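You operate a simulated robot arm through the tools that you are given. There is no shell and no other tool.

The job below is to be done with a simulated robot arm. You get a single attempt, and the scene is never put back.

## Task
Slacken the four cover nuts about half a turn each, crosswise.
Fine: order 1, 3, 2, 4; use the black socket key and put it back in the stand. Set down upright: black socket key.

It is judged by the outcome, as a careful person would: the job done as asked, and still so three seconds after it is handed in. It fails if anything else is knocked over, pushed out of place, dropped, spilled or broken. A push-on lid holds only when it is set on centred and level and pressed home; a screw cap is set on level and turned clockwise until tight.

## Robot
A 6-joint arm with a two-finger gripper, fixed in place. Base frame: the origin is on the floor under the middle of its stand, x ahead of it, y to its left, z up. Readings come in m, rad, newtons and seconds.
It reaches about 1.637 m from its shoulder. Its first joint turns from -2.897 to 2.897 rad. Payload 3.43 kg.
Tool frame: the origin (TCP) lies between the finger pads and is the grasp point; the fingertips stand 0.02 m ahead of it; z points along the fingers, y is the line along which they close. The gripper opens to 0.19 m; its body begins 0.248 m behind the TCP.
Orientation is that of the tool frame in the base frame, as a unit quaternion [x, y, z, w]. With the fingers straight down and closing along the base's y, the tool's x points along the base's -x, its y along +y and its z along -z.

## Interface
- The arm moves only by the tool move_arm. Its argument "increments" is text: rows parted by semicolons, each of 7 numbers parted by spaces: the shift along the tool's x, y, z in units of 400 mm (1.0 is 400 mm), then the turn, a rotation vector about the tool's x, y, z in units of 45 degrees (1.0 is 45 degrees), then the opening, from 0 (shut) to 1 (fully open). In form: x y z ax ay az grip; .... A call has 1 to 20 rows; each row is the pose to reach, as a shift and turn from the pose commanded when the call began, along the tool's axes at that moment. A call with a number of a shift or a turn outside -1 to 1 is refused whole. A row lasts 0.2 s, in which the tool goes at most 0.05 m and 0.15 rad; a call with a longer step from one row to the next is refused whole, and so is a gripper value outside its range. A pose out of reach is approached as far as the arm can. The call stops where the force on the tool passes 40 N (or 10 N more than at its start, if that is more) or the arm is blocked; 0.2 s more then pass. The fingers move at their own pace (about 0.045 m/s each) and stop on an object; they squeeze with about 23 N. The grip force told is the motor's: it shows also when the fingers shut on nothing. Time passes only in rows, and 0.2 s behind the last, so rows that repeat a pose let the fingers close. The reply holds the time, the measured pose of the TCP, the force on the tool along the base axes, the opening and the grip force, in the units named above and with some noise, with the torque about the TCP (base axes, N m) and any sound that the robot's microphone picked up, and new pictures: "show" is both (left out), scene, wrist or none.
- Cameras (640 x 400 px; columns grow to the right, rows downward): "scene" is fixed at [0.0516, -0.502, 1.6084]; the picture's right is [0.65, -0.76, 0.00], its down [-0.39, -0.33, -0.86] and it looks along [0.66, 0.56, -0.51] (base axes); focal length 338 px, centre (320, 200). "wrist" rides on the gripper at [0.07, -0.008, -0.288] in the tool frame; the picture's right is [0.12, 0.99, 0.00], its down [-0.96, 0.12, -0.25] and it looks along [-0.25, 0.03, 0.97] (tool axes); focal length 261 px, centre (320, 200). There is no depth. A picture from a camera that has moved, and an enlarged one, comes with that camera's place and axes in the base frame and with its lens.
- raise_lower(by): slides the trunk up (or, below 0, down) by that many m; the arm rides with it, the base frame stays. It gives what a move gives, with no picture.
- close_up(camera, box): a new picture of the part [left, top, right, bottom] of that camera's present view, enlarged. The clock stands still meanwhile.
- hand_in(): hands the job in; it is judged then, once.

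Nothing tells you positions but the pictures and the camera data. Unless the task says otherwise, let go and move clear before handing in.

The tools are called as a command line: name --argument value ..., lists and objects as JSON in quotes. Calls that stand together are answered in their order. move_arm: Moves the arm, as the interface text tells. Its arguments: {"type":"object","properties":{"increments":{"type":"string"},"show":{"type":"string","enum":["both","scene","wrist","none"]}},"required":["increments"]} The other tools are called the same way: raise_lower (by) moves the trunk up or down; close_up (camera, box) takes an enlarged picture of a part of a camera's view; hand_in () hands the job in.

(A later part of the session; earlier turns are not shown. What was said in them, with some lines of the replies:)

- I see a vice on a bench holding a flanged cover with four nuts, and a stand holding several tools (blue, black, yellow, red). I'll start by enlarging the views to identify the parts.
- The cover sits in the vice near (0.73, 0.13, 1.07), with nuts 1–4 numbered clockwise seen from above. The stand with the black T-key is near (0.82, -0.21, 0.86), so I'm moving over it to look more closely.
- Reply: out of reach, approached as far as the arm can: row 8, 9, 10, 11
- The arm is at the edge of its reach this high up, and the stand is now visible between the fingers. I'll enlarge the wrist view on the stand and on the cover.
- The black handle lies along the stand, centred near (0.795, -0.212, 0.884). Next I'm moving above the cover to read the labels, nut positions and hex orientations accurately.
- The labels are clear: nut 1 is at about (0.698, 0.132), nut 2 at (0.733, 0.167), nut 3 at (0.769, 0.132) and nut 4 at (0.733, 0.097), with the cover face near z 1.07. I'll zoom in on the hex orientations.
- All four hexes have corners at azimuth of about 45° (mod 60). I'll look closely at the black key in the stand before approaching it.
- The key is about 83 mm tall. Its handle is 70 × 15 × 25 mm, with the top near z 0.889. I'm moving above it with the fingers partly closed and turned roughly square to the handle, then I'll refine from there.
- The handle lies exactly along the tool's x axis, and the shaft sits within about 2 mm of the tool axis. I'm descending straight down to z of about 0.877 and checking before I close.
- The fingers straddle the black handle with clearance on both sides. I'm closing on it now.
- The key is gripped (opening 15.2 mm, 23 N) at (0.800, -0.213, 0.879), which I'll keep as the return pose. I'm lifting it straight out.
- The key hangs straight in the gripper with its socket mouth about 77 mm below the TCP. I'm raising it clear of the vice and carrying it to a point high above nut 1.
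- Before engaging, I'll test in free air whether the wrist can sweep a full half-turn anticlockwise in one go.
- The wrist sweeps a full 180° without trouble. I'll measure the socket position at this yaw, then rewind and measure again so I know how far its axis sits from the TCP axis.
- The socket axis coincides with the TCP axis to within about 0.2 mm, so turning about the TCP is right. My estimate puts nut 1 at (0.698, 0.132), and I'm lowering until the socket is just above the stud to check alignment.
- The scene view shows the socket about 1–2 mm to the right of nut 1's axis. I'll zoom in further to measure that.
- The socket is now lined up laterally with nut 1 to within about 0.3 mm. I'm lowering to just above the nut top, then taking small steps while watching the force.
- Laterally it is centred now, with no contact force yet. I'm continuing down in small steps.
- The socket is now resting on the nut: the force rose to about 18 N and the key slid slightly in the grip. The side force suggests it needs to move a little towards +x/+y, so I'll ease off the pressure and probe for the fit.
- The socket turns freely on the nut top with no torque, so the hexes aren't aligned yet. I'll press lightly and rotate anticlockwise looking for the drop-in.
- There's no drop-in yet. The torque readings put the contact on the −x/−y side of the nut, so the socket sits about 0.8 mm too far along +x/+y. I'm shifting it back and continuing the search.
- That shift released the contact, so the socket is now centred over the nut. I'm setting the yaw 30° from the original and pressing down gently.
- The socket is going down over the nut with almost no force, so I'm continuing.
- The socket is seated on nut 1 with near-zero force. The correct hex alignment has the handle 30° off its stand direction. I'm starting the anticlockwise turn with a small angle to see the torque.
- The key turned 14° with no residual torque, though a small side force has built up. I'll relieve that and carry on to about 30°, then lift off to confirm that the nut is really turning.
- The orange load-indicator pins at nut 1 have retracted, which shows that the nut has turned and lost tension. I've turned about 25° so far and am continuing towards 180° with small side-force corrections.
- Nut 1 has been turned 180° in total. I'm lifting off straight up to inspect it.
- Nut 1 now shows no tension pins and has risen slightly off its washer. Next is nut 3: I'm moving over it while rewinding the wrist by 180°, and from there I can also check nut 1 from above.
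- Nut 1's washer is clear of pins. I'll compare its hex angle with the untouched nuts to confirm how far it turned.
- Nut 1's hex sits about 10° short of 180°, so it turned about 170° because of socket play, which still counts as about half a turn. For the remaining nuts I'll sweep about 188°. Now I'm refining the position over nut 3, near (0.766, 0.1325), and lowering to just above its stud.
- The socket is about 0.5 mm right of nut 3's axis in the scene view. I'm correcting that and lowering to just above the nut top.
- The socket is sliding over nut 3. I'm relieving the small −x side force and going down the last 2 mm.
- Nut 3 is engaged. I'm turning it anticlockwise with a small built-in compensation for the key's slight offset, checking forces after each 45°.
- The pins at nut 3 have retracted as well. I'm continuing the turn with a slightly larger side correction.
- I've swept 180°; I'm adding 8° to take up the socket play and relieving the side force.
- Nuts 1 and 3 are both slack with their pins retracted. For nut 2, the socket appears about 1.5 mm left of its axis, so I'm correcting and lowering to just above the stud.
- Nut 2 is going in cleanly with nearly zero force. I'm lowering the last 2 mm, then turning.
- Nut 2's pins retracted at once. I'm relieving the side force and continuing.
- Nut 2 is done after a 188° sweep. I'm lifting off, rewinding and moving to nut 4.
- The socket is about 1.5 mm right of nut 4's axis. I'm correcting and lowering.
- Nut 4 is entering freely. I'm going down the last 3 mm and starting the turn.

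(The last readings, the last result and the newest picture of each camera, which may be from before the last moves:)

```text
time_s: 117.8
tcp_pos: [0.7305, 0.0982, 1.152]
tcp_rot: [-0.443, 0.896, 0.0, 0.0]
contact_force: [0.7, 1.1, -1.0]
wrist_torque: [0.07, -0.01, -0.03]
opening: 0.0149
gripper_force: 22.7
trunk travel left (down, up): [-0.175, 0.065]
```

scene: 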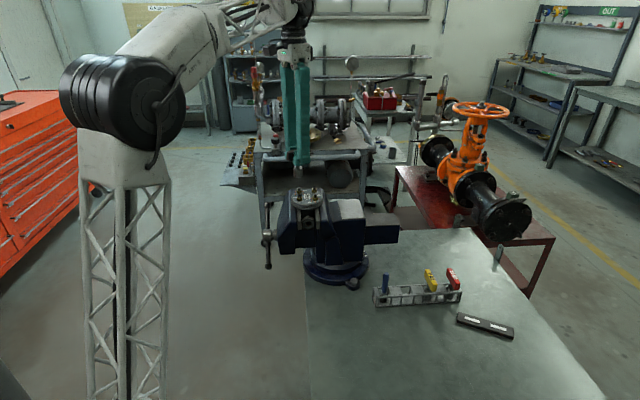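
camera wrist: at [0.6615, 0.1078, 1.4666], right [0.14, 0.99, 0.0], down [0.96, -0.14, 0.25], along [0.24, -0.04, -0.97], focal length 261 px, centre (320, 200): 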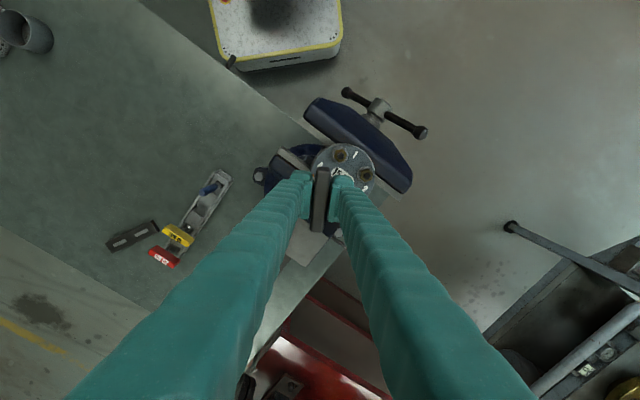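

move_arm --increments "0 0 0 0 0 -0.125 0; 0.0001 0 0 0 0 -0.25 0; 0.0001 0 0 0 0 -0.375 0; 0.0002 0 0 0 0 -0.5 0; 0.0003 0 0 0 0 -0.625 0; 0.0004 0 0 0 0 -0.75 0; 0.0005 0 0 0 0 -0.875 0; 0.0006 0 0 0 0 -1 0; 0.0006 0 0 0 0 -1 0" --show "none"

move_arm --increments "0 0 0 0 0 -0.125 0; 0.0001 0 0 0 0 -0.25 0; 0.0001 0 0 0 0 -0.375 0; 0.0002 0 0 0 0 -0.5 0; 0.0003 0 0 0 0 -0.625 0; 0.0004 0 0 0 0 -0.75 0; 0.0005 0 0 0 0 -0.875 0; 0.0006 0 0 0 0 -1 0; 0.0006 0 0 0 0 -1 0" --show "none"

move_arm --increments "0 0 0 0 0 -0.12 0; 0.0001 0 0 0 0 -0.24 0; 0.0002 0 0 0 0 -0.36 0; 0.0002 0 0 0 0 -0.48 0; 0.0003 0 0 0 0 -0.6 0; 0.0003 0 0 0 0 -0.68 0; 0.0003 0 0 0 0 -0.68 0" --show "none"

close_up --camera "wrist" --box '[270, 130, 390, 260]'

close_up --camera "scene" --box '[295, 178, 327, 204]'

```text
time_s: 119.8
tcp_pos: [0.7303, 0.0979, 1.1522]
tcp_rot: [0.752, -0.659, 0.001, 0.0]
contact_force: [0.3, 1.3, -1.6]
wrist_torque: [0.06, -0.01, 0.0]
opening: 0.0147
gripper_force: 23.3
trunk travel left (down, up): [-0.175, 0.065]
```

```text
time_s: 121.8
tcp_pos: [0.7305, 0.098, 1.1522]
tcp_rot: [0.947, -0.322, -0.001, 0.0]
contact_force: [0.6, -0.6, -0.5]
wrist_torque: [0.01, -0.07, -0.07]
opening: 0.0153
gripper_force: 22.8
trunk travel left (down, up): [-0.175, 0.065]
```

```text
time_s: 123.4
tcp_pos: [0.7302, 0.0979, 1.1532]
tcp_rot: [0.998, -0.059, 0.0, 0.001]
contact_force: [0.8, -0.5, 0.8]
wrist_torque: [0.03, -0.04, -0.05]
opening: 0.015
gripper_force: 23.7
trunk travel left (down, up): [-0.175, 0.065]
```

```text
3.08 times, centred on (330, 195) of wrist
camera zoom: at [0.8007, 0.0978, 1.4407], right [0.0, -1.0, 0.0], down [-0.97, 0.0, 0.25], along [-0.25, 0.0, -0.97], focal length 802 px, centre (289, 215)
```

zoom: 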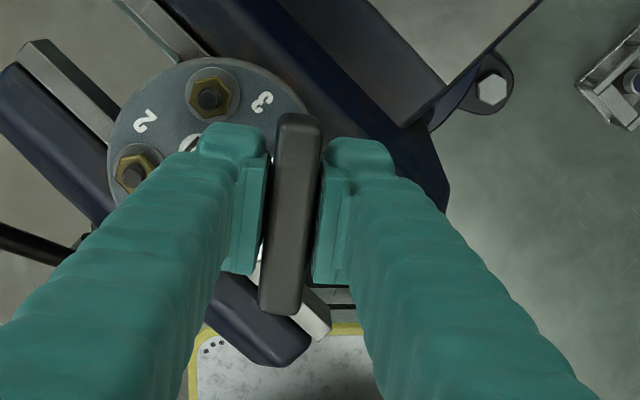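

```text
15.38 times, centred on (311, 191) of scene
camera zoom: at [0.0516, -0.502, 1.6084], right [0.65, -0.76, 0.0], down [-0.39, -0.33, -0.86], along [0.66, 0.56, -0.51], focal length 5202 px, centre (458, 338)
```

zoom: 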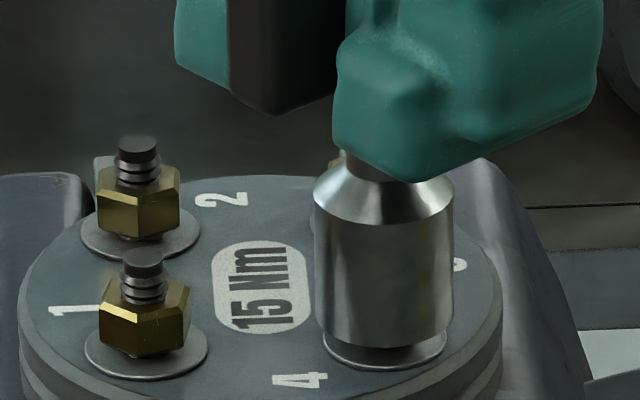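

All four nuts have been turned. I'm lifting off nut 4, rewinding to the stand yaw and inspecting the nuts before returning the key.

move_arm --increments "0 0 -0.01 0 0 0 0; 0 0 -0.03 0 0 0 0; 0 0 -0.06 0 0 0 0; 0 0 -0.1 0 0 0 0; 0 0 -0.15 0 0 0 0; 0 0 -0.19 0 0 0 0; 0 0 -0.19 0 0 0 0" --show "none"

move_arm --increments "0 0 0 0 0 0.17 0; 0 0 0 0 0 0.34 0; 0 0 0 0 0 0.51 0; 0 0 0 0 0 0.68 0; 0 0 0 0 0 0.85 0; 0 0 0 0 0 1 0; 0 0 0 0 0 1 0" --show "none"

move_arm --increments "0 0 0 0 0 0.17 0; 0 0 0 0 0 0.34 0; 0 0 0 0 0 0.51 0; 0 0 0 0 0 0.68 0; 0 0 0 0 0 0.85 0; 0 0 0 0 0 1 0; 0 0 0 0 0 1 0" --show "none"

move_arm --increments "0 0 0 0 0 0.17 0; 0 0 0 0 0 0.34 0; 0 0 0 0 0 0.51 0; 0 0 0 0 0 0.68 0; 0 0 0 0 0 0.85 0; 0 0 0 0 0 1 0; 0 0 0 0 0 1 0" --show "none"

move_arm --increments "0 0 0 0 0 0.17 0; 0 0 0 0 0 0.34 0; 0 0 0 0 0 0.51 0; 0 0 0 0 0 0.68 0; 0 0 0 0 0 0.85 0; 0 0 0 0 0 1 0; 0 0 0 0 0 1 0" --show "both"

close_up --camera "scene" --box '[290, 172, 330, 206]'

close_up --camera "wrist" --box '[280, 90, 400, 240]'

```text
time_s: 125.0
tcp_pos: [0.7314, 0.0976, 1.2292]
tcp_rot: [0.998, -0.059, 0.0, 0.0]
contact_force: [-0.3, 0.4, -3.0]
wrist_torque: [0.01, -0.02, 0.02]
opening: 0.0152
gripper_force: 22.8
trunk travel left (down, up): [-0.175, 0.065]
```

```text
time_s: 126.6
tcp_pos: [0.7303, 0.0972, 1.2277]
tcp_rot: [0.899, -0.438, 0.001, 0.0]
contact_force: [-0.9, 0.1, -1.2]
wrist_torque: [0.04, 0.0, 0.0]
opening: 0.015
gripper_force: 23.3
trunk travel left (down, up): [-0.175, 0.065]
```

```text
time_s: 128.2
tcp_pos: [0.7304, 0.098, 1.2279]
tcp_rot: [-0.663, 0.749, 0.0, 0.0]
contact_force: [-0.9, -0.2, -0.5]
wrist_torque: [0.02, 0.0, 0.01]
opening: 0.015
gripper_force: 23.0
trunk travel left (down, up): [-0.175, 0.065]
```

```text
time_s: 129.8
tcp_pos: [0.7305, 0.0975, 1.2267]
tcp_rot: [-0.325, 0.946, 0.0, 0.0]
contact_force: [-0.3, 1.1, -1.7]
wrist_torque: [-0.03, 0.0, -0.04]
opening: 0.0152
gripper_force: 23.0
trunk travel left (down, up): [-0.175, 0.065]
```

```text
time_s: 131.4
tcp_pos: [0.7298, 0.097, 1.229]
tcp_rot: [0.061, 0.998, 0.0, 0.001]
contact_force: [0.0, 0.0, -1.8]
wrist_torque: [0.0, 0.0, 0.01]
opening: 0.0147
gripper_force: 22.2
trunk travel left (down, up): [-0.175, 0.065]
camera wrist: at [0.6588, 0.0982, 1.5166], right [0.0, 1.0, 0.0], down [0.97, 0.0, 0.25], along [0.25, 0.0, -0.97], focal length 261 px, centre (320, 200)
```

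scene: 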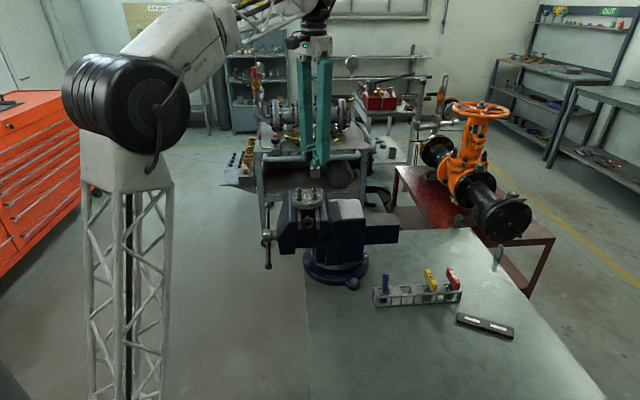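
wrist: 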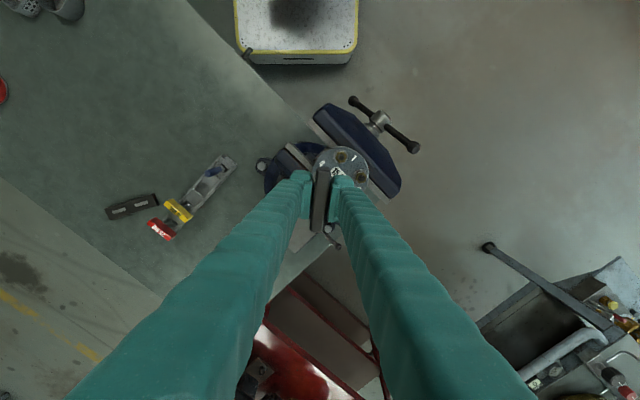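

```text
11.76 times, centred on (310, 189) of scene
camera zoom: at [0.0516, -0.502, 1.6084], right [0.65, -0.76, 0.0], down [-0.39, -0.33, -0.86], along [0.66, 0.56, -0.51], focal length 3978 px, centre (438, 329)
```

zoom: 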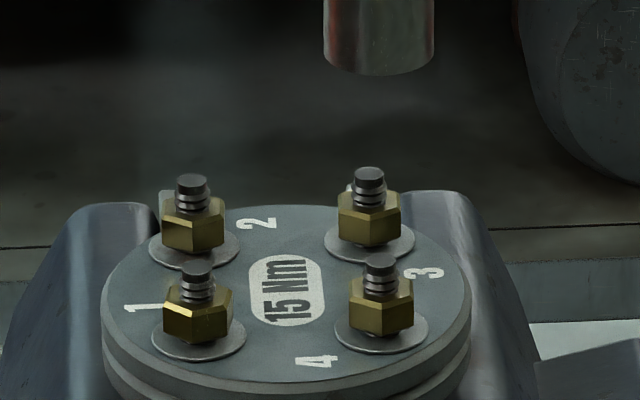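

```text
2.67 times, centred on (340, 165) of wrist
camera zoom: at [0.6588, 0.0982, 1.5166], right [0.0, 1.0, 0.0], down [0.97, 0.0, 0.25], along [0.25, 0.0, -0.97], focal length 695 px, centre (267, 293)
```

zoom: 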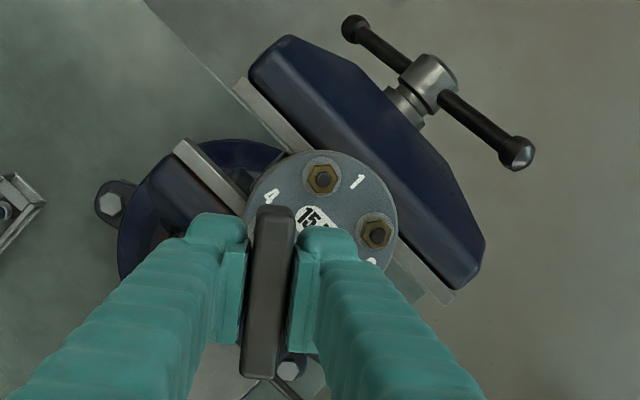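

All four show no pins and sit slightly raised. I'll check hex angles where visible.

close_up --camera "wrist" --box '[330, 145, 354, 169]'

close_up --camera "wrist" --box '[349, 166, 373, 190]'

close_up --camera "scene" --box '[300, 185, 328, 204]'

```text
16.00 times, centred on (342, 157) of wrist
camera zoom: at [0.6588, 0.0982, 1.5166], right [0.0, 1.0, 0.0], down [0.97, 0.0, 0.25], along [0.25, 0.0, -0.97], focal length 4170 px, centre (-32, 888)
```

zoom: 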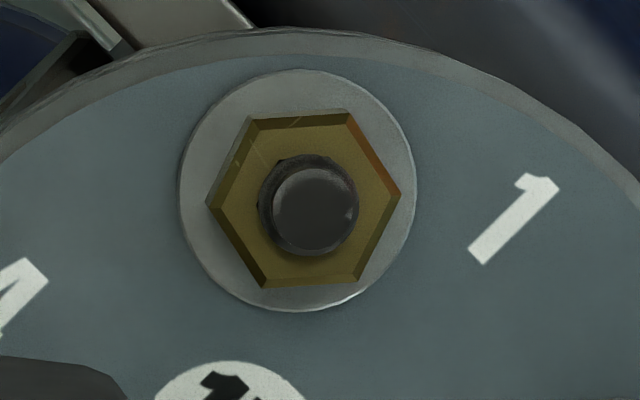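

```text
16.00 times, centred on (361, 178) of wrist
camera zoom: at [0.6588, 0.0982, 1.5166], right [0.0, 1.0, 0.0], down [0.97, 0.0, 0.25], along [0.25, 0.0, -0.97], focal length 4170 px, centre (-336, 552)
```

zoom: 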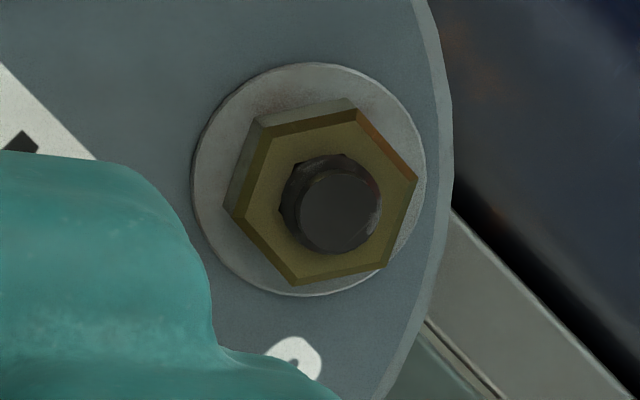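

```text
16.00 times, centred on (314, 194) of scene
camera zoom: at [0.0516, -0.502, 1.6084], right [0.65, -0.76, 0.0], down [-0.39, -0.33, -0.86], along [0.66, 0.56, -0.51], focal length 5411 px, centre (416, 288)
```

zoom: 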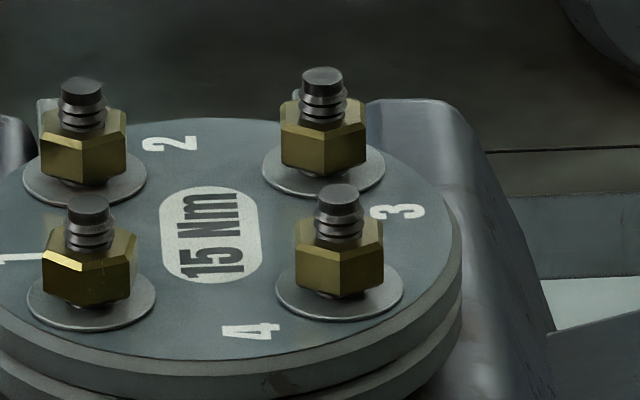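

The nuts have turned about 170–175° each, which matches half a turn. Now I'm carrying the key back above its slot in the stand at the original yaw.

move_arm --increments "-0.0333 -0.0937 0 0 0 0.1055 0; -0.0666 -0.1873 0 0 0 0.211 0; -0.1 -0.281 0 0 0 0.3165 0; -0.1333 -0.3745 0 0 0 0.422 0; -0.1666 -0.468 0 0 0 0.5275 0; -0.2 -0.562 0 0 0 0.633 0; -0.2332 -0.6555 0 0 0 0.7385 0; -0.2665 -0.749 0 0 0 0.844 0; -0.2665 -0.749 0 0 0 0.844 0" --show "none"

move_arm --increments "0 0 0.1 0 0 0 0; 0 0 0.2 0 0 0 0; 0 0 0.3 0 0 0 0; 0 0 0.4 0 0 0 0; 0 0 0.5 0 0 0 0; 0 0 0.56 0 0 0 0; 0 0 0.56 0 0 0 0; 0 0 0.56 0 0 0 0" --show "both"

close_up --camera "scene" --box '[375, 240, 435, 310]'

close_up --camera "wrist" --box '[280, 130, 360, 250]'

```text
time_s: 133.4
tcp_pos: [0.7998, -0.2135, 1.2259]
tcp_rot: [0.382, 0.924, 0.0, 0.0]
contact_force: [-0.4, -0.2, -2.6]
wrist_torque: [0.01, 0.06, -0.02]
opening: 0.015
gripper_force: 23.4
trunk travel left (down, up): [-0.175, 0.065]
```

```text
time_s: 135.2
tcp_pos: [0.7989, -0.2125, 1.0038]
tcp_rot: [0.382, 0.924, 0.0, 0.0]
contact_force: [-0.2, 0.0, -2.2]
wrist_torque: [-0.03, -0.01, 0.0]
opening: 0.0149
gripper_force: 23.2
trunk travel left (down, up): [-0.175, 0.065]
camera wrist: at [0.7435, -0.1691, 1.292], right [0.62, 0.79, 0.0], down [0.76, -0.6, 0.25], along [0.19, -0.15, -0.97], focal length 261 px, centre (320, 200)
```

scene: 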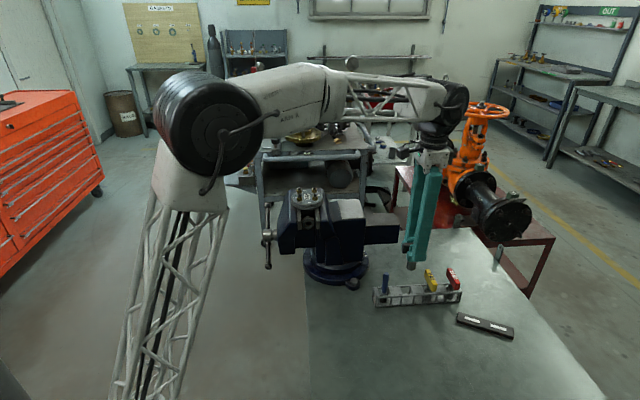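
wrist: 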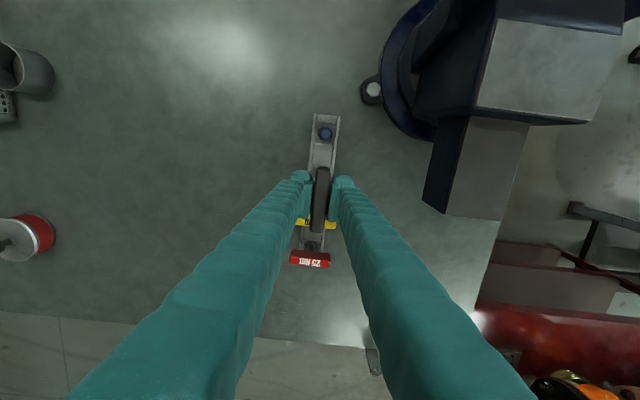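

```text
5.71 times, centred on (405, 275) of scene
camera zoom: at [0.0516, -0.502, 1.6084], right [0.65, -0.76, 0.0], down [-0.39, -0.33, -0.86], along [0.66, 0.56, -0.51], focal length 1932 px, centre (-166, -229)
```

zoom: 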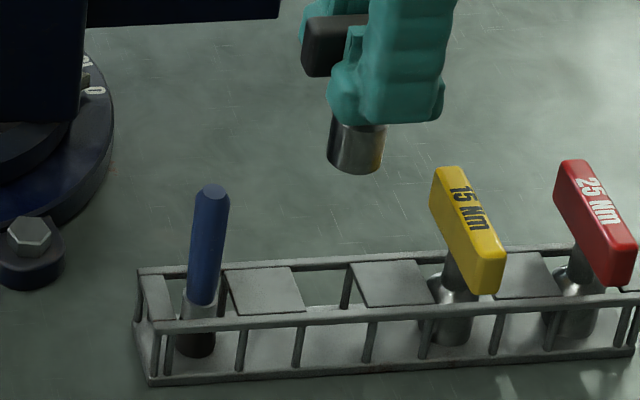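

```text
3.33 times, centred on (320, 190) of wrist
camera zoom: at [0.7435, -0.1691, 1.292], right [0.62, 0.79, 0.0], down [0.76, -0.6, 0.25], along [0.19, -0.15, -0.97], focal length 869 px, centre (320, 233)
```

zoom: 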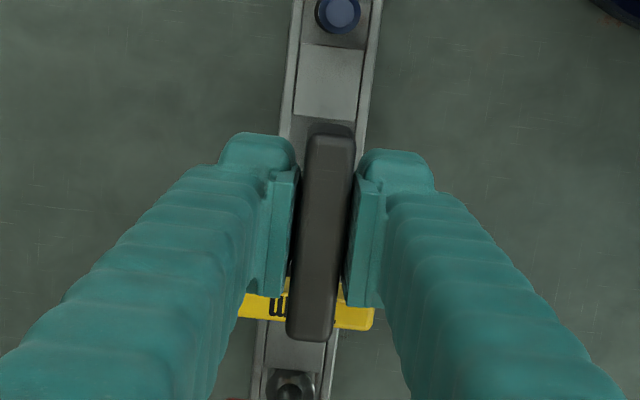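

The key hangs over its slot, about 1 mm off along the stand. I'm correcting and lowering to just above the slot for a last check.

move_arm --increments "0.0025 0.0015 0.06 0 0 0 0; 0.0025 0.0015 0.12 0 0 0 0; 0.0025 0.0015 0.17 0 0 0 0; 0.0025 0.0015 0.17 0 0 0 0; 0.0025 0.0015 0.17 0 0 0 0" --show "wrist"

close_up --camera "scene" --box '[380, 255, 430, 310]'

close_up --camera "wrist" --box '[280, 130, 360, 250]'

```text
time_s: 136.4
tcp_pos: [0.7999, -0.2119, 0.9369]
tcp_rot: [0.382, 0.924, 0.0, 0.0]
contact_force: [0.9, 0.3, -1.8]
wrist_torque: [0.03, -0.01, -0.03]
opening: 0.0152
gripper_force: 22.5
trunk travel left (down, up): [-0.175, 0.065]
camera wrist: at [0.7435, -0.1682, 1.224], right [0.62, 0.79, 0.0], down [0.76, -0.6, 0.25], along [0.19, -0.15, -0.97], focal length 261 px, centre (320, 200)
```

wrist: 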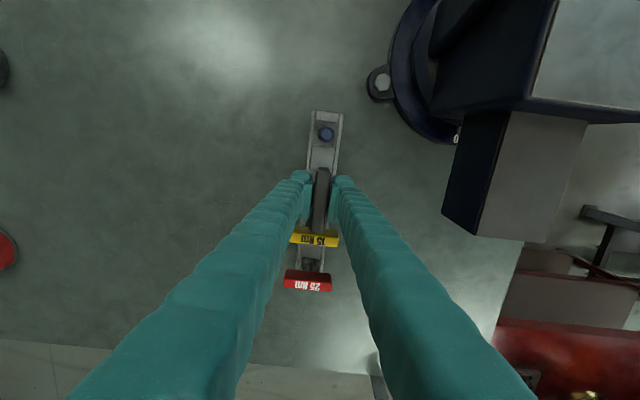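

```text
7.27 times, centred on (405, 282) of scene
camera zoom: at [0.0516, -0.502, 1.6084], right [0.65, -0.76, 0.0], down [-0.39, -0.33, -0.86], along [0.66, 0.56, -0.51], focal length 2459 px, centre (-298, -400)
```

zoom: 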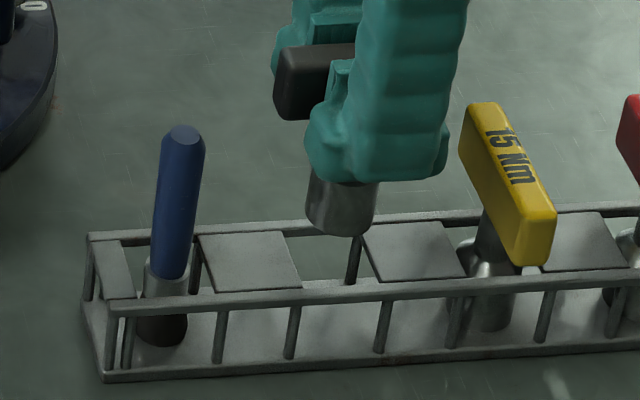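

```text
3.33 times, centred on (320, 190) of wrist
camera zoom: at [0.7435, -0.1682, 1.224], right [0.62, 0.79, 0.0], down [0.76, -0.6, 0.25], along [0.19, -0.15, -0.97], focal length 869 px, centre (320, 233)
```

zoom: 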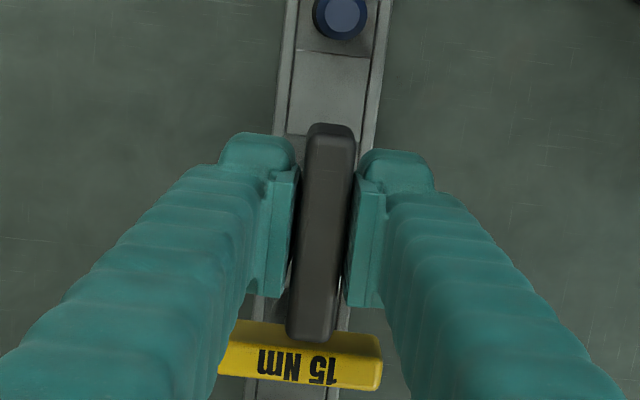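

The socket now projects within about 0.4 mm of the slot centre. I'm lowering it into the slot slowly.

move_arm --increments "0 0 0.02 0 0 0 0; 0 0 0.04 0 0 0 0; 0 0 0.06 0 0 0 0; 0 0 0.08 0 0 0 0; 0 0 0.08 0 0 0 0" --show "none"

close_up --camera "scene" --box '[380, 255, 430, 310]'

```text
time_s: 137.6
tcp_pos: [0.7994, -0.2101, 0.9041]
tcp_rot: [0.382, 0.924, 0.0, 0.0]
contact_force: [0.3, -0.1, -0.1]
wrist_torque: [0.0, -0.01, 0.03]
opening: 0.0151
gripper_force: 23.7
trunk travel left (down, up): [-0.175, 0.065]
```

```text
7.27 times, centred on (405, 282) of scene
camera zoom: at [0.0516, -0.502, 1.6084], right [0.65, -0.76, 0.0], down [-0.39, -0.33, -0.86], along [0.66, 0.56, -0.51], focal length 2459 px, centre (-298, -400)
```

zoom: 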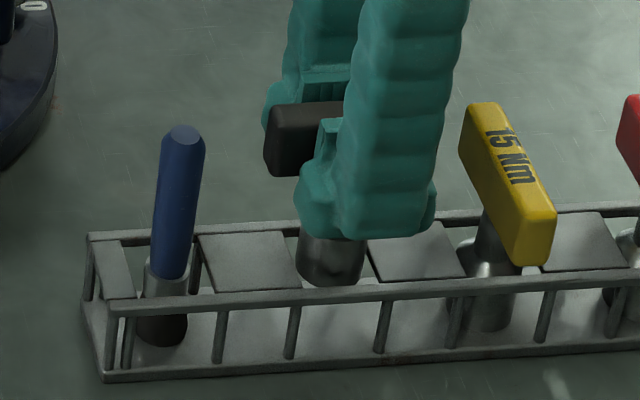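

move_arm --increments "0 0 0.01 0 0 0 0; 0 0 0.02 0 0 0 0; 0 0 0.02 0 0 0 0" --show "none"

close_up --camera "scene" --box '[385, 260, 425, 305]'

close_up --camera "wrist" --box '[280, 130, 360, 250]'

```text
time_s: 138.4
tcp_pos: [0.7992, -0.2124, 0.8971]
tcp_rot: [0.382, 0.924, 0.0, 0.0]
contact_force: [-0.6, 0.1, -1.3]
wrist_torque: [-0.02, 0.02, -0.01]
opening: 0.0148
gripper_force: 22.4
trunk travel left (down, up): [-0.175, 0.065]
```

```text
8.89 times, centred on (405, 282) of scene
camera zoom: at [0.0516, -0.502, 1.6084], right [0.65, -0.76, 0.0], down [-0.39, -0.33, -0.86], along [0.66, 0.56, -0.51], focal length 3006 px, centre (-436, -533)
```

zoom: 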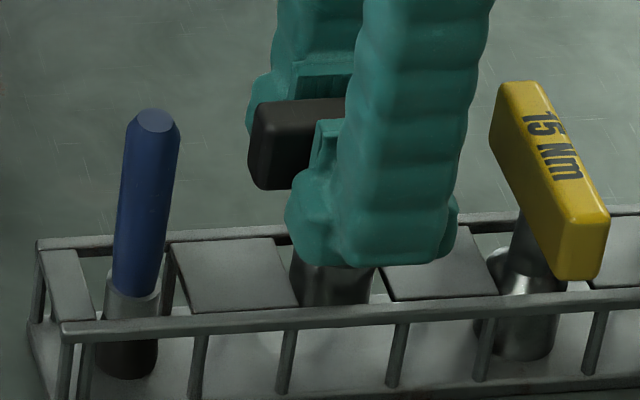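

```text
3.33 times, centred on (320, 190) of wrist
camera zoom: at [0.7435, -0.1677, 1.1848], right [0.62, 0.79, 0.0], down [0.76, -0.6, 0.25], along [0.19, -0.15, -0.97], focal length 869 px, centre (320, 233)
```

zoom: 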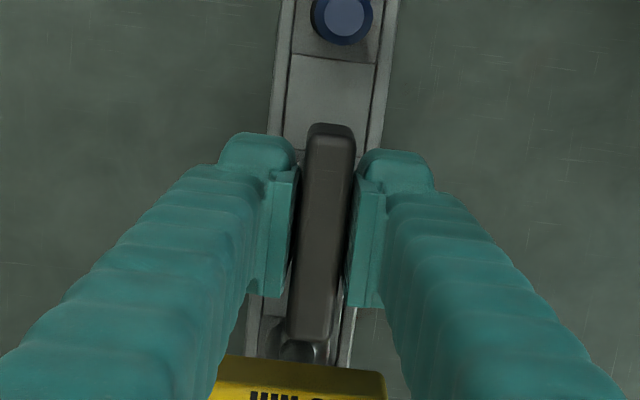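

It is in the slot with no contact force. I'm continuing down towards the base of the stand.

move_arm --increments "0 0 0.012 0 0 0 0; 0 0 0.024 0 0 0 0; 0 0 0.036 0 0 0 0; 0 0 0.042 0 0 0 0; 0 0 0.042 0 0 0 0" --show "none"

close_up --camera "scene" --box '[385, 260, 425, 305]'

```text
time_s: 139.6
tcp_pos: [0.7994, -0.212, 0.88]
tcp_rot: [0.382, 0.924, 0.001, 0.001]
contact_force: [-0.8, 0.1, -1.3]
wrist_torque: [0.03, 0.02, 0.02]
opening: 0.015
gripper_force: 23.2
trunk travel left (down, up): [-0.175, 0.065]
```

```text
8.89 times, centred on (405, 282) of scene
camera zoom: at [0.0516, -0.502, 1.6084], right [0.65, -0.76, 0.0], down [-0.39, -0.33, -0.86], along [0.66, 0.56, -0.51], focal length 3006 px, centre (-436, -533)
```

zoom: 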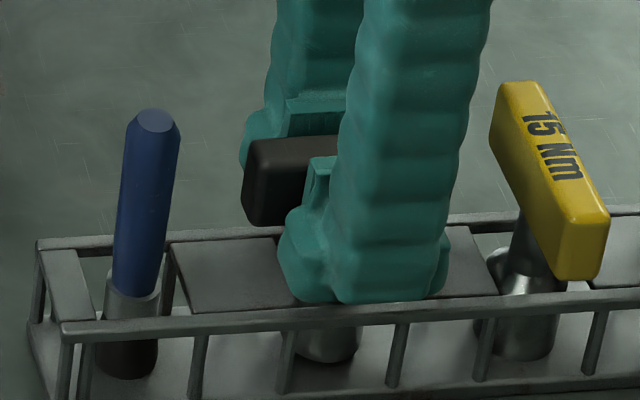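

move_arm --increments "0 0 0.0025 0 0 0 0; 0 0 0.005 0 0 0 0; 0 0 0.005 0 0 0 0" --show "none"

move_arm --increments "0 0 0.0025 0 0 0 0; 0 0 0.0025 0 0 0 0" --show "none"

close_up --camera "scene" --box '[385, 260, 425, 305]'

```text
time_s: 140.4
tcp_pos: [0.8003, -0.2122, 0.8785]
tcp_rot: [0.382, 0.924, 0.001, 0.0]
contact_force: [0.4, 0.5, -2.5]
wrist_torque: [0.01, 0.03, -0.02]
opening: 0.015
gripper_force: 22.8
trunk travel left (down, up): [-0.175, 0.065]
```

```text
time_s: 141.0
tcp_pos: [0.7995, -0.2111, 0.8756]
tcp_rot: [0.383, 0.924, 0.0, 0.0]
contact_force: [-1.0, -0.1, -1.0]
wrist_torque: [0.04, 0.03, 0.01]
opening: 0.0151
gripper_force: 22.5
trunk travel left (down, up): [-0.175, 0.065]
```

```text
8.89 times, centred on (405, 282) of scene
camera zoom: at [0.0516, -0.502, 1.6084], right [0.65, -0.76, 0.0], down [-0.39, -0.33, -0.86], along [0.66, 0.56, -0.51], focal length 3006 px, centre (-436, -533)
```

zoom: 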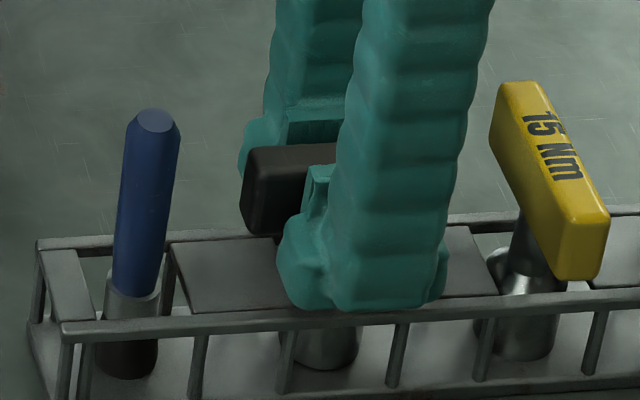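

move_arm --increments "0 0 0.002 0 0 0 0; 0 0 0.002 0 0 0 0" --show "none"

move_arm --increments "0 0 0.002 0 0 0 0; 0 0 0.002 0 0 0 0" --show "none"

close_up --camera "scene" --box '[385, 260, 425, 305]'

```text
time_s: 141.6
tcp_pos: [0.7998, -0.211, 0.8767]
tcp_rot: [0.381, 0.924, 0.001, 0.0]
contact_force: [1.1, -0.5, -1.0]
wrist_torque: [0.01, 0.01, -0.04]
opening: 0.015
gripper_force: 23.1
trunk travel left (down, up): [-0.175, 0.065]
```

```text
time_s: 142.2
tcp_pos: [0.7997, -0.2115, 0.8756]
tcp_rot: [0.382, 0.924, 0.0, 0.0]
contact_force: [-1.3, 0.8, 9.8]
wrist_torque: [-0.05, 0.01, -0.03]
opening: 0.0151
gripper_force: 22.6
trunk travel left (down, up): [-0.175, 0.065]
```

```text
8.89 times, centred on (405, 282) of scene
camera zoom: at [0.0516, -0.502, 1.6084], right [0.65, -0.76, 0.0], down [-0.39, -0.33, -0.86], along [0.66, 0.56, -0.51], focal length 3006 px, centre (-436, -533)
```

zoom: 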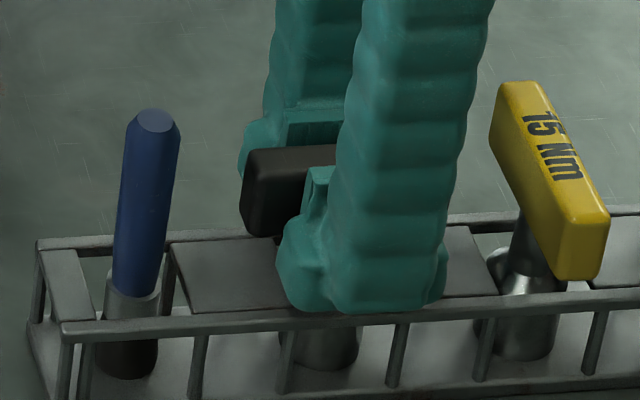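

The key has landed on the stand's floor, with about 10 N upward force. I'm easing off a fraction and opening the fingers in place.

move_arm --increments "0 0 -0.0008 0 0 0 0; 0 0 -0.0008 0 0 0 0.1; 0 0 -0.0008 0 0 0 0.15; 0 0 -0.0008 0 0 0 0.25; 0 0 -0.0008 0 0 0 0.35; 0 0 -0.0008 0 0 0 0.4; 0 0 -0.0008 0 0 0 0.4; 0 0 -0.0008 0 0 0 0.4" --show "both"

close_up --camera "scene" --box '[375, 250, 435, 310]'

close_up --camera "wrist" --box '[260, 120, 380, 260]'

```text
time_s: 144.0
tcp_pos: [0.7989, -0.2112, 0.8741]
tcp_rot: [0.382, 0.924, 0.001, 0.0]
contact_force: [0.6, 0.8, 0.1]
wrist_torque: [-0.02, 0.02, -0.03]
opening: 0.0762
gripper_force: 0.0
trunk travel left (down, up): [-0.175, 0.065]
camera wrist: at [0.7435, -0.1678, 1.1632], right [0.62, 0.79, 0.0], down [0.76, -0.6, 0.25], along [0.19, -0.15, -0.97], focal length 261 px, centre (320, 200)
```

scene: 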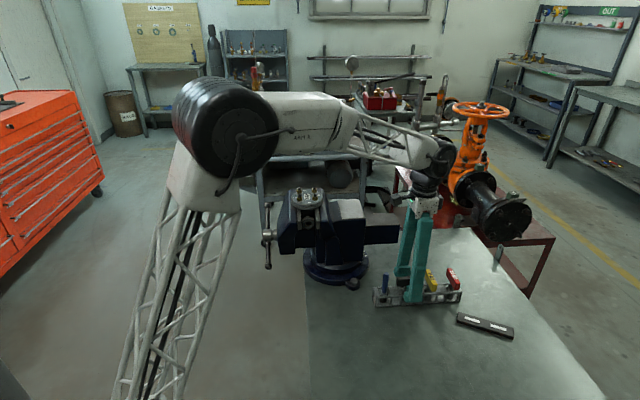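
wrist: 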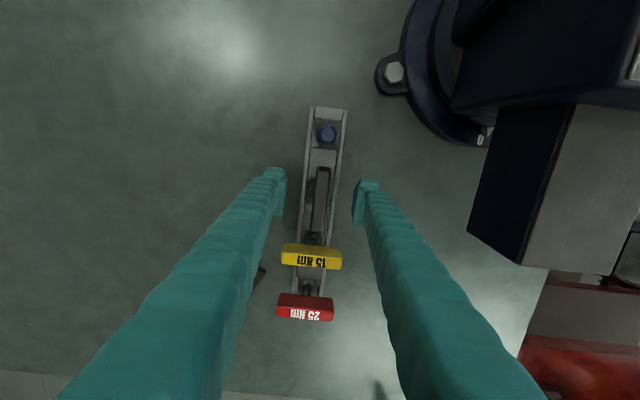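

```text
6.67 times, centred on (405, 280) of scene
camera zoom: at [0.0516, -0.502, 1.6084], right [0.65, -0.76, 0.0], down [-0.39, -0.33, -0.86], along [0.66, 0.56, -0.51], focal length 2254 px, centre (-247, -333)
```

zoom: 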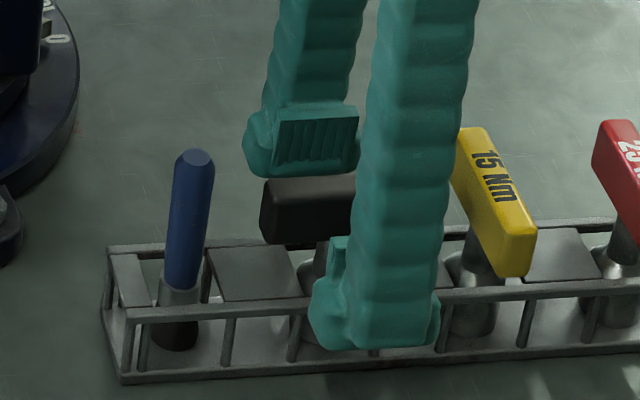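

```text
2.86 times, centred on (320, 190) of wrist
camera zoom: at [0.7435, -0.1678, 1.1632], right [0.62, 0.79, 0.0], down [0.76, -0.6, 0.25], along [0.19, -0.15, -0.97], focal length 745 px, centre (320, 229)
```

zoom: 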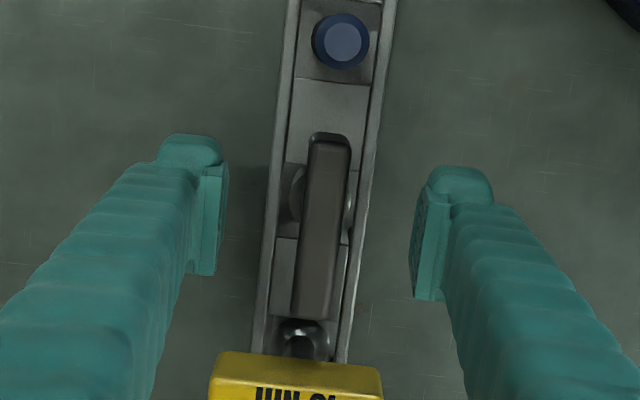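

The key stands upright in its slot and the fingers are clear on both sides. I'm rising straight up and away.

move_arm --increments "0 0 -0.05 0 0 0 0.4; 0 0 -0.12 0 0 0 0.4; 0 0 -0.2 0 0 0 0.4; 0 0 -0.3 0 0 0 0.4; 0 0 -0.4 0 0 0 0.4; 0 0 -0.5 0 0 0 0.4; 0 0 -0.6 0 0 0 0.4; 0 0 -0.7 0 0 0 0.4; 0 0 -0.8 0 0 0 0.4; 0 0 -0.8 0 0 0 0.4" --show "both"

close_up --camera "scene" --box '[365, 255, 475, 315]'

close_up --camera "scene" --box '[285, 175, 335, 210]'

close_up --camera "wrist" --box '[270, 120, 370, 260]'

```text
time_s: 146.2
tcp_pos: [0.7994, -0.2117, 1.1948]
tcp_rot: [0.382, 0.924, 0.0, 0.001]
contact_force: [-0.1, 0.1, 1.0]
wrist_torque: [-0.01, 0.02, 0.03]
opening: 0.0761
gripper_force: 0.1
trunk travel left (down, up): [-0.175, 0.065]
camera wrist: at [0.7434, -0.1675, 1.4846], right [0.62, 0.79, 0.0], down [0.76, -0.6, 0.25], along [0.19, -0.15, -0.97], focal length 261 px, centre (320, 200)
```

scene: 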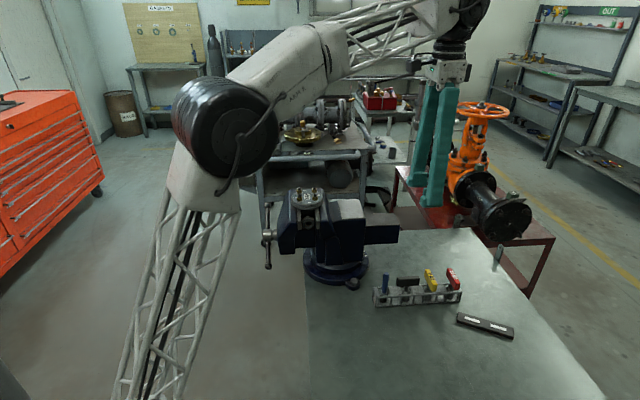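
wrist: 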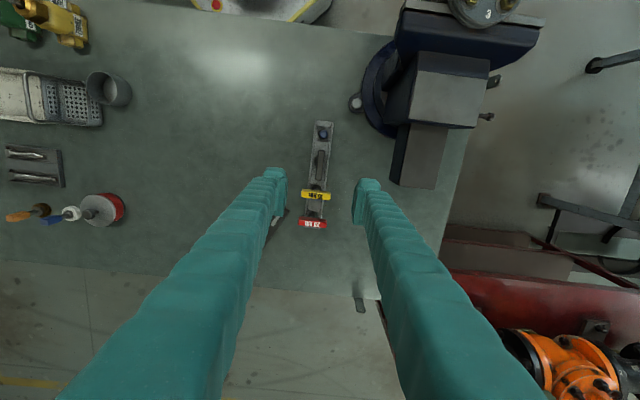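

```text
5.82 times, centred on (420, 285) of scene
camera zoom: at [0.0516, -0.502, 1.6084], right [0.65, -0.76, 0.0], down [-0.39, -0.33, -0.86], along [0.66, 0.56, -0.51], focal length 1968 px, centre (-262, -294)
```

zoom: 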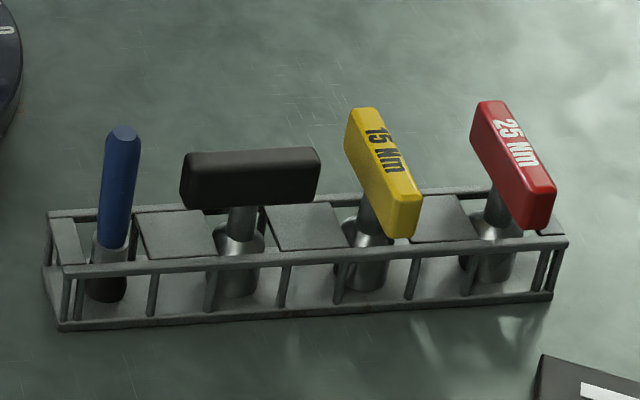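

```text
11.43 times, centred on (310, 192) of scene
camera zoom: at [0.0516, -0.502, 1.6084], right [0.65, -0.76, 0.0], down [-0.39, -0.33, -0.86], along [0.66, 0.56, -0.51], focal length 3865 px, centre (434, 286)
```

zoom: 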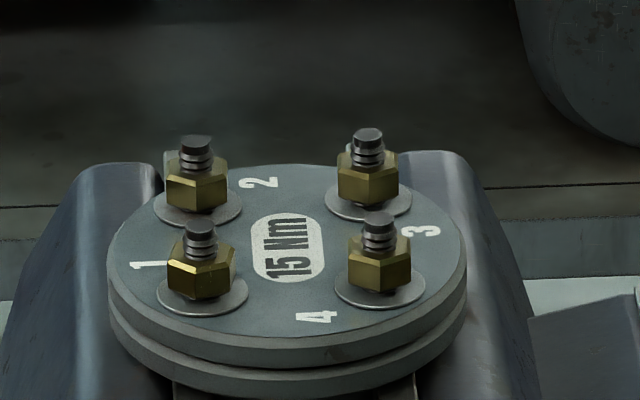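

```text
2.86 times, centred on (320, 190) of wrist
camera zoom: at [0.7434, -0.1675, 1.4846], right [0.62, 0.79, 0.0], down [0.76, -0.6, 0.25], along [0.19, -0.15, -0.97], focal length 745 px, centre (320, 229)
```

zoom: 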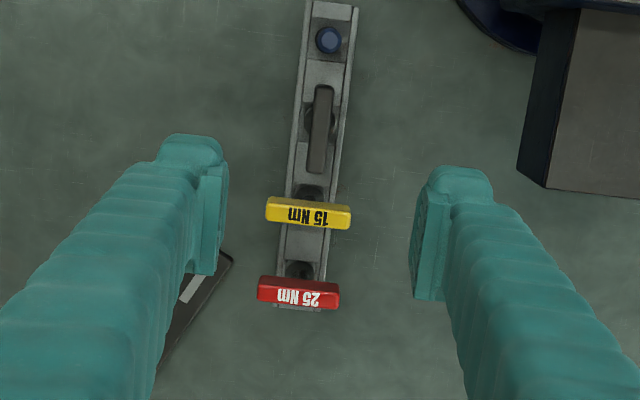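

The black key stands upright in its original slot. All four nuts were slackened in the order 1, 3, 2, 4, nothing else has moved and the gripper is clear. I'm handing in.

hand_in

```text
The job is handed in.
```

I slackened all four cover nuts about half a turn each, in the order 1, 3, 2, 4, with the black socket key. The key is back upright in its original slot in the stand, and the job is handed in.

- **Turn:** judging by the hex angles afterwards, nut 1 turned about 170° and nut 2 about 173°. Both came up a little short of 180° because the socket has some play on the nuts. I gave nuts 3 and 4 the same 188° key sweep as nut 2 but did not measure them. The orange pins around all four nuts dropped out of sight as they came loose.
- **Stand and surroundings:** the other tools and the vice look undisturbed in the last pictures, and the gripper was clear before I handed in.
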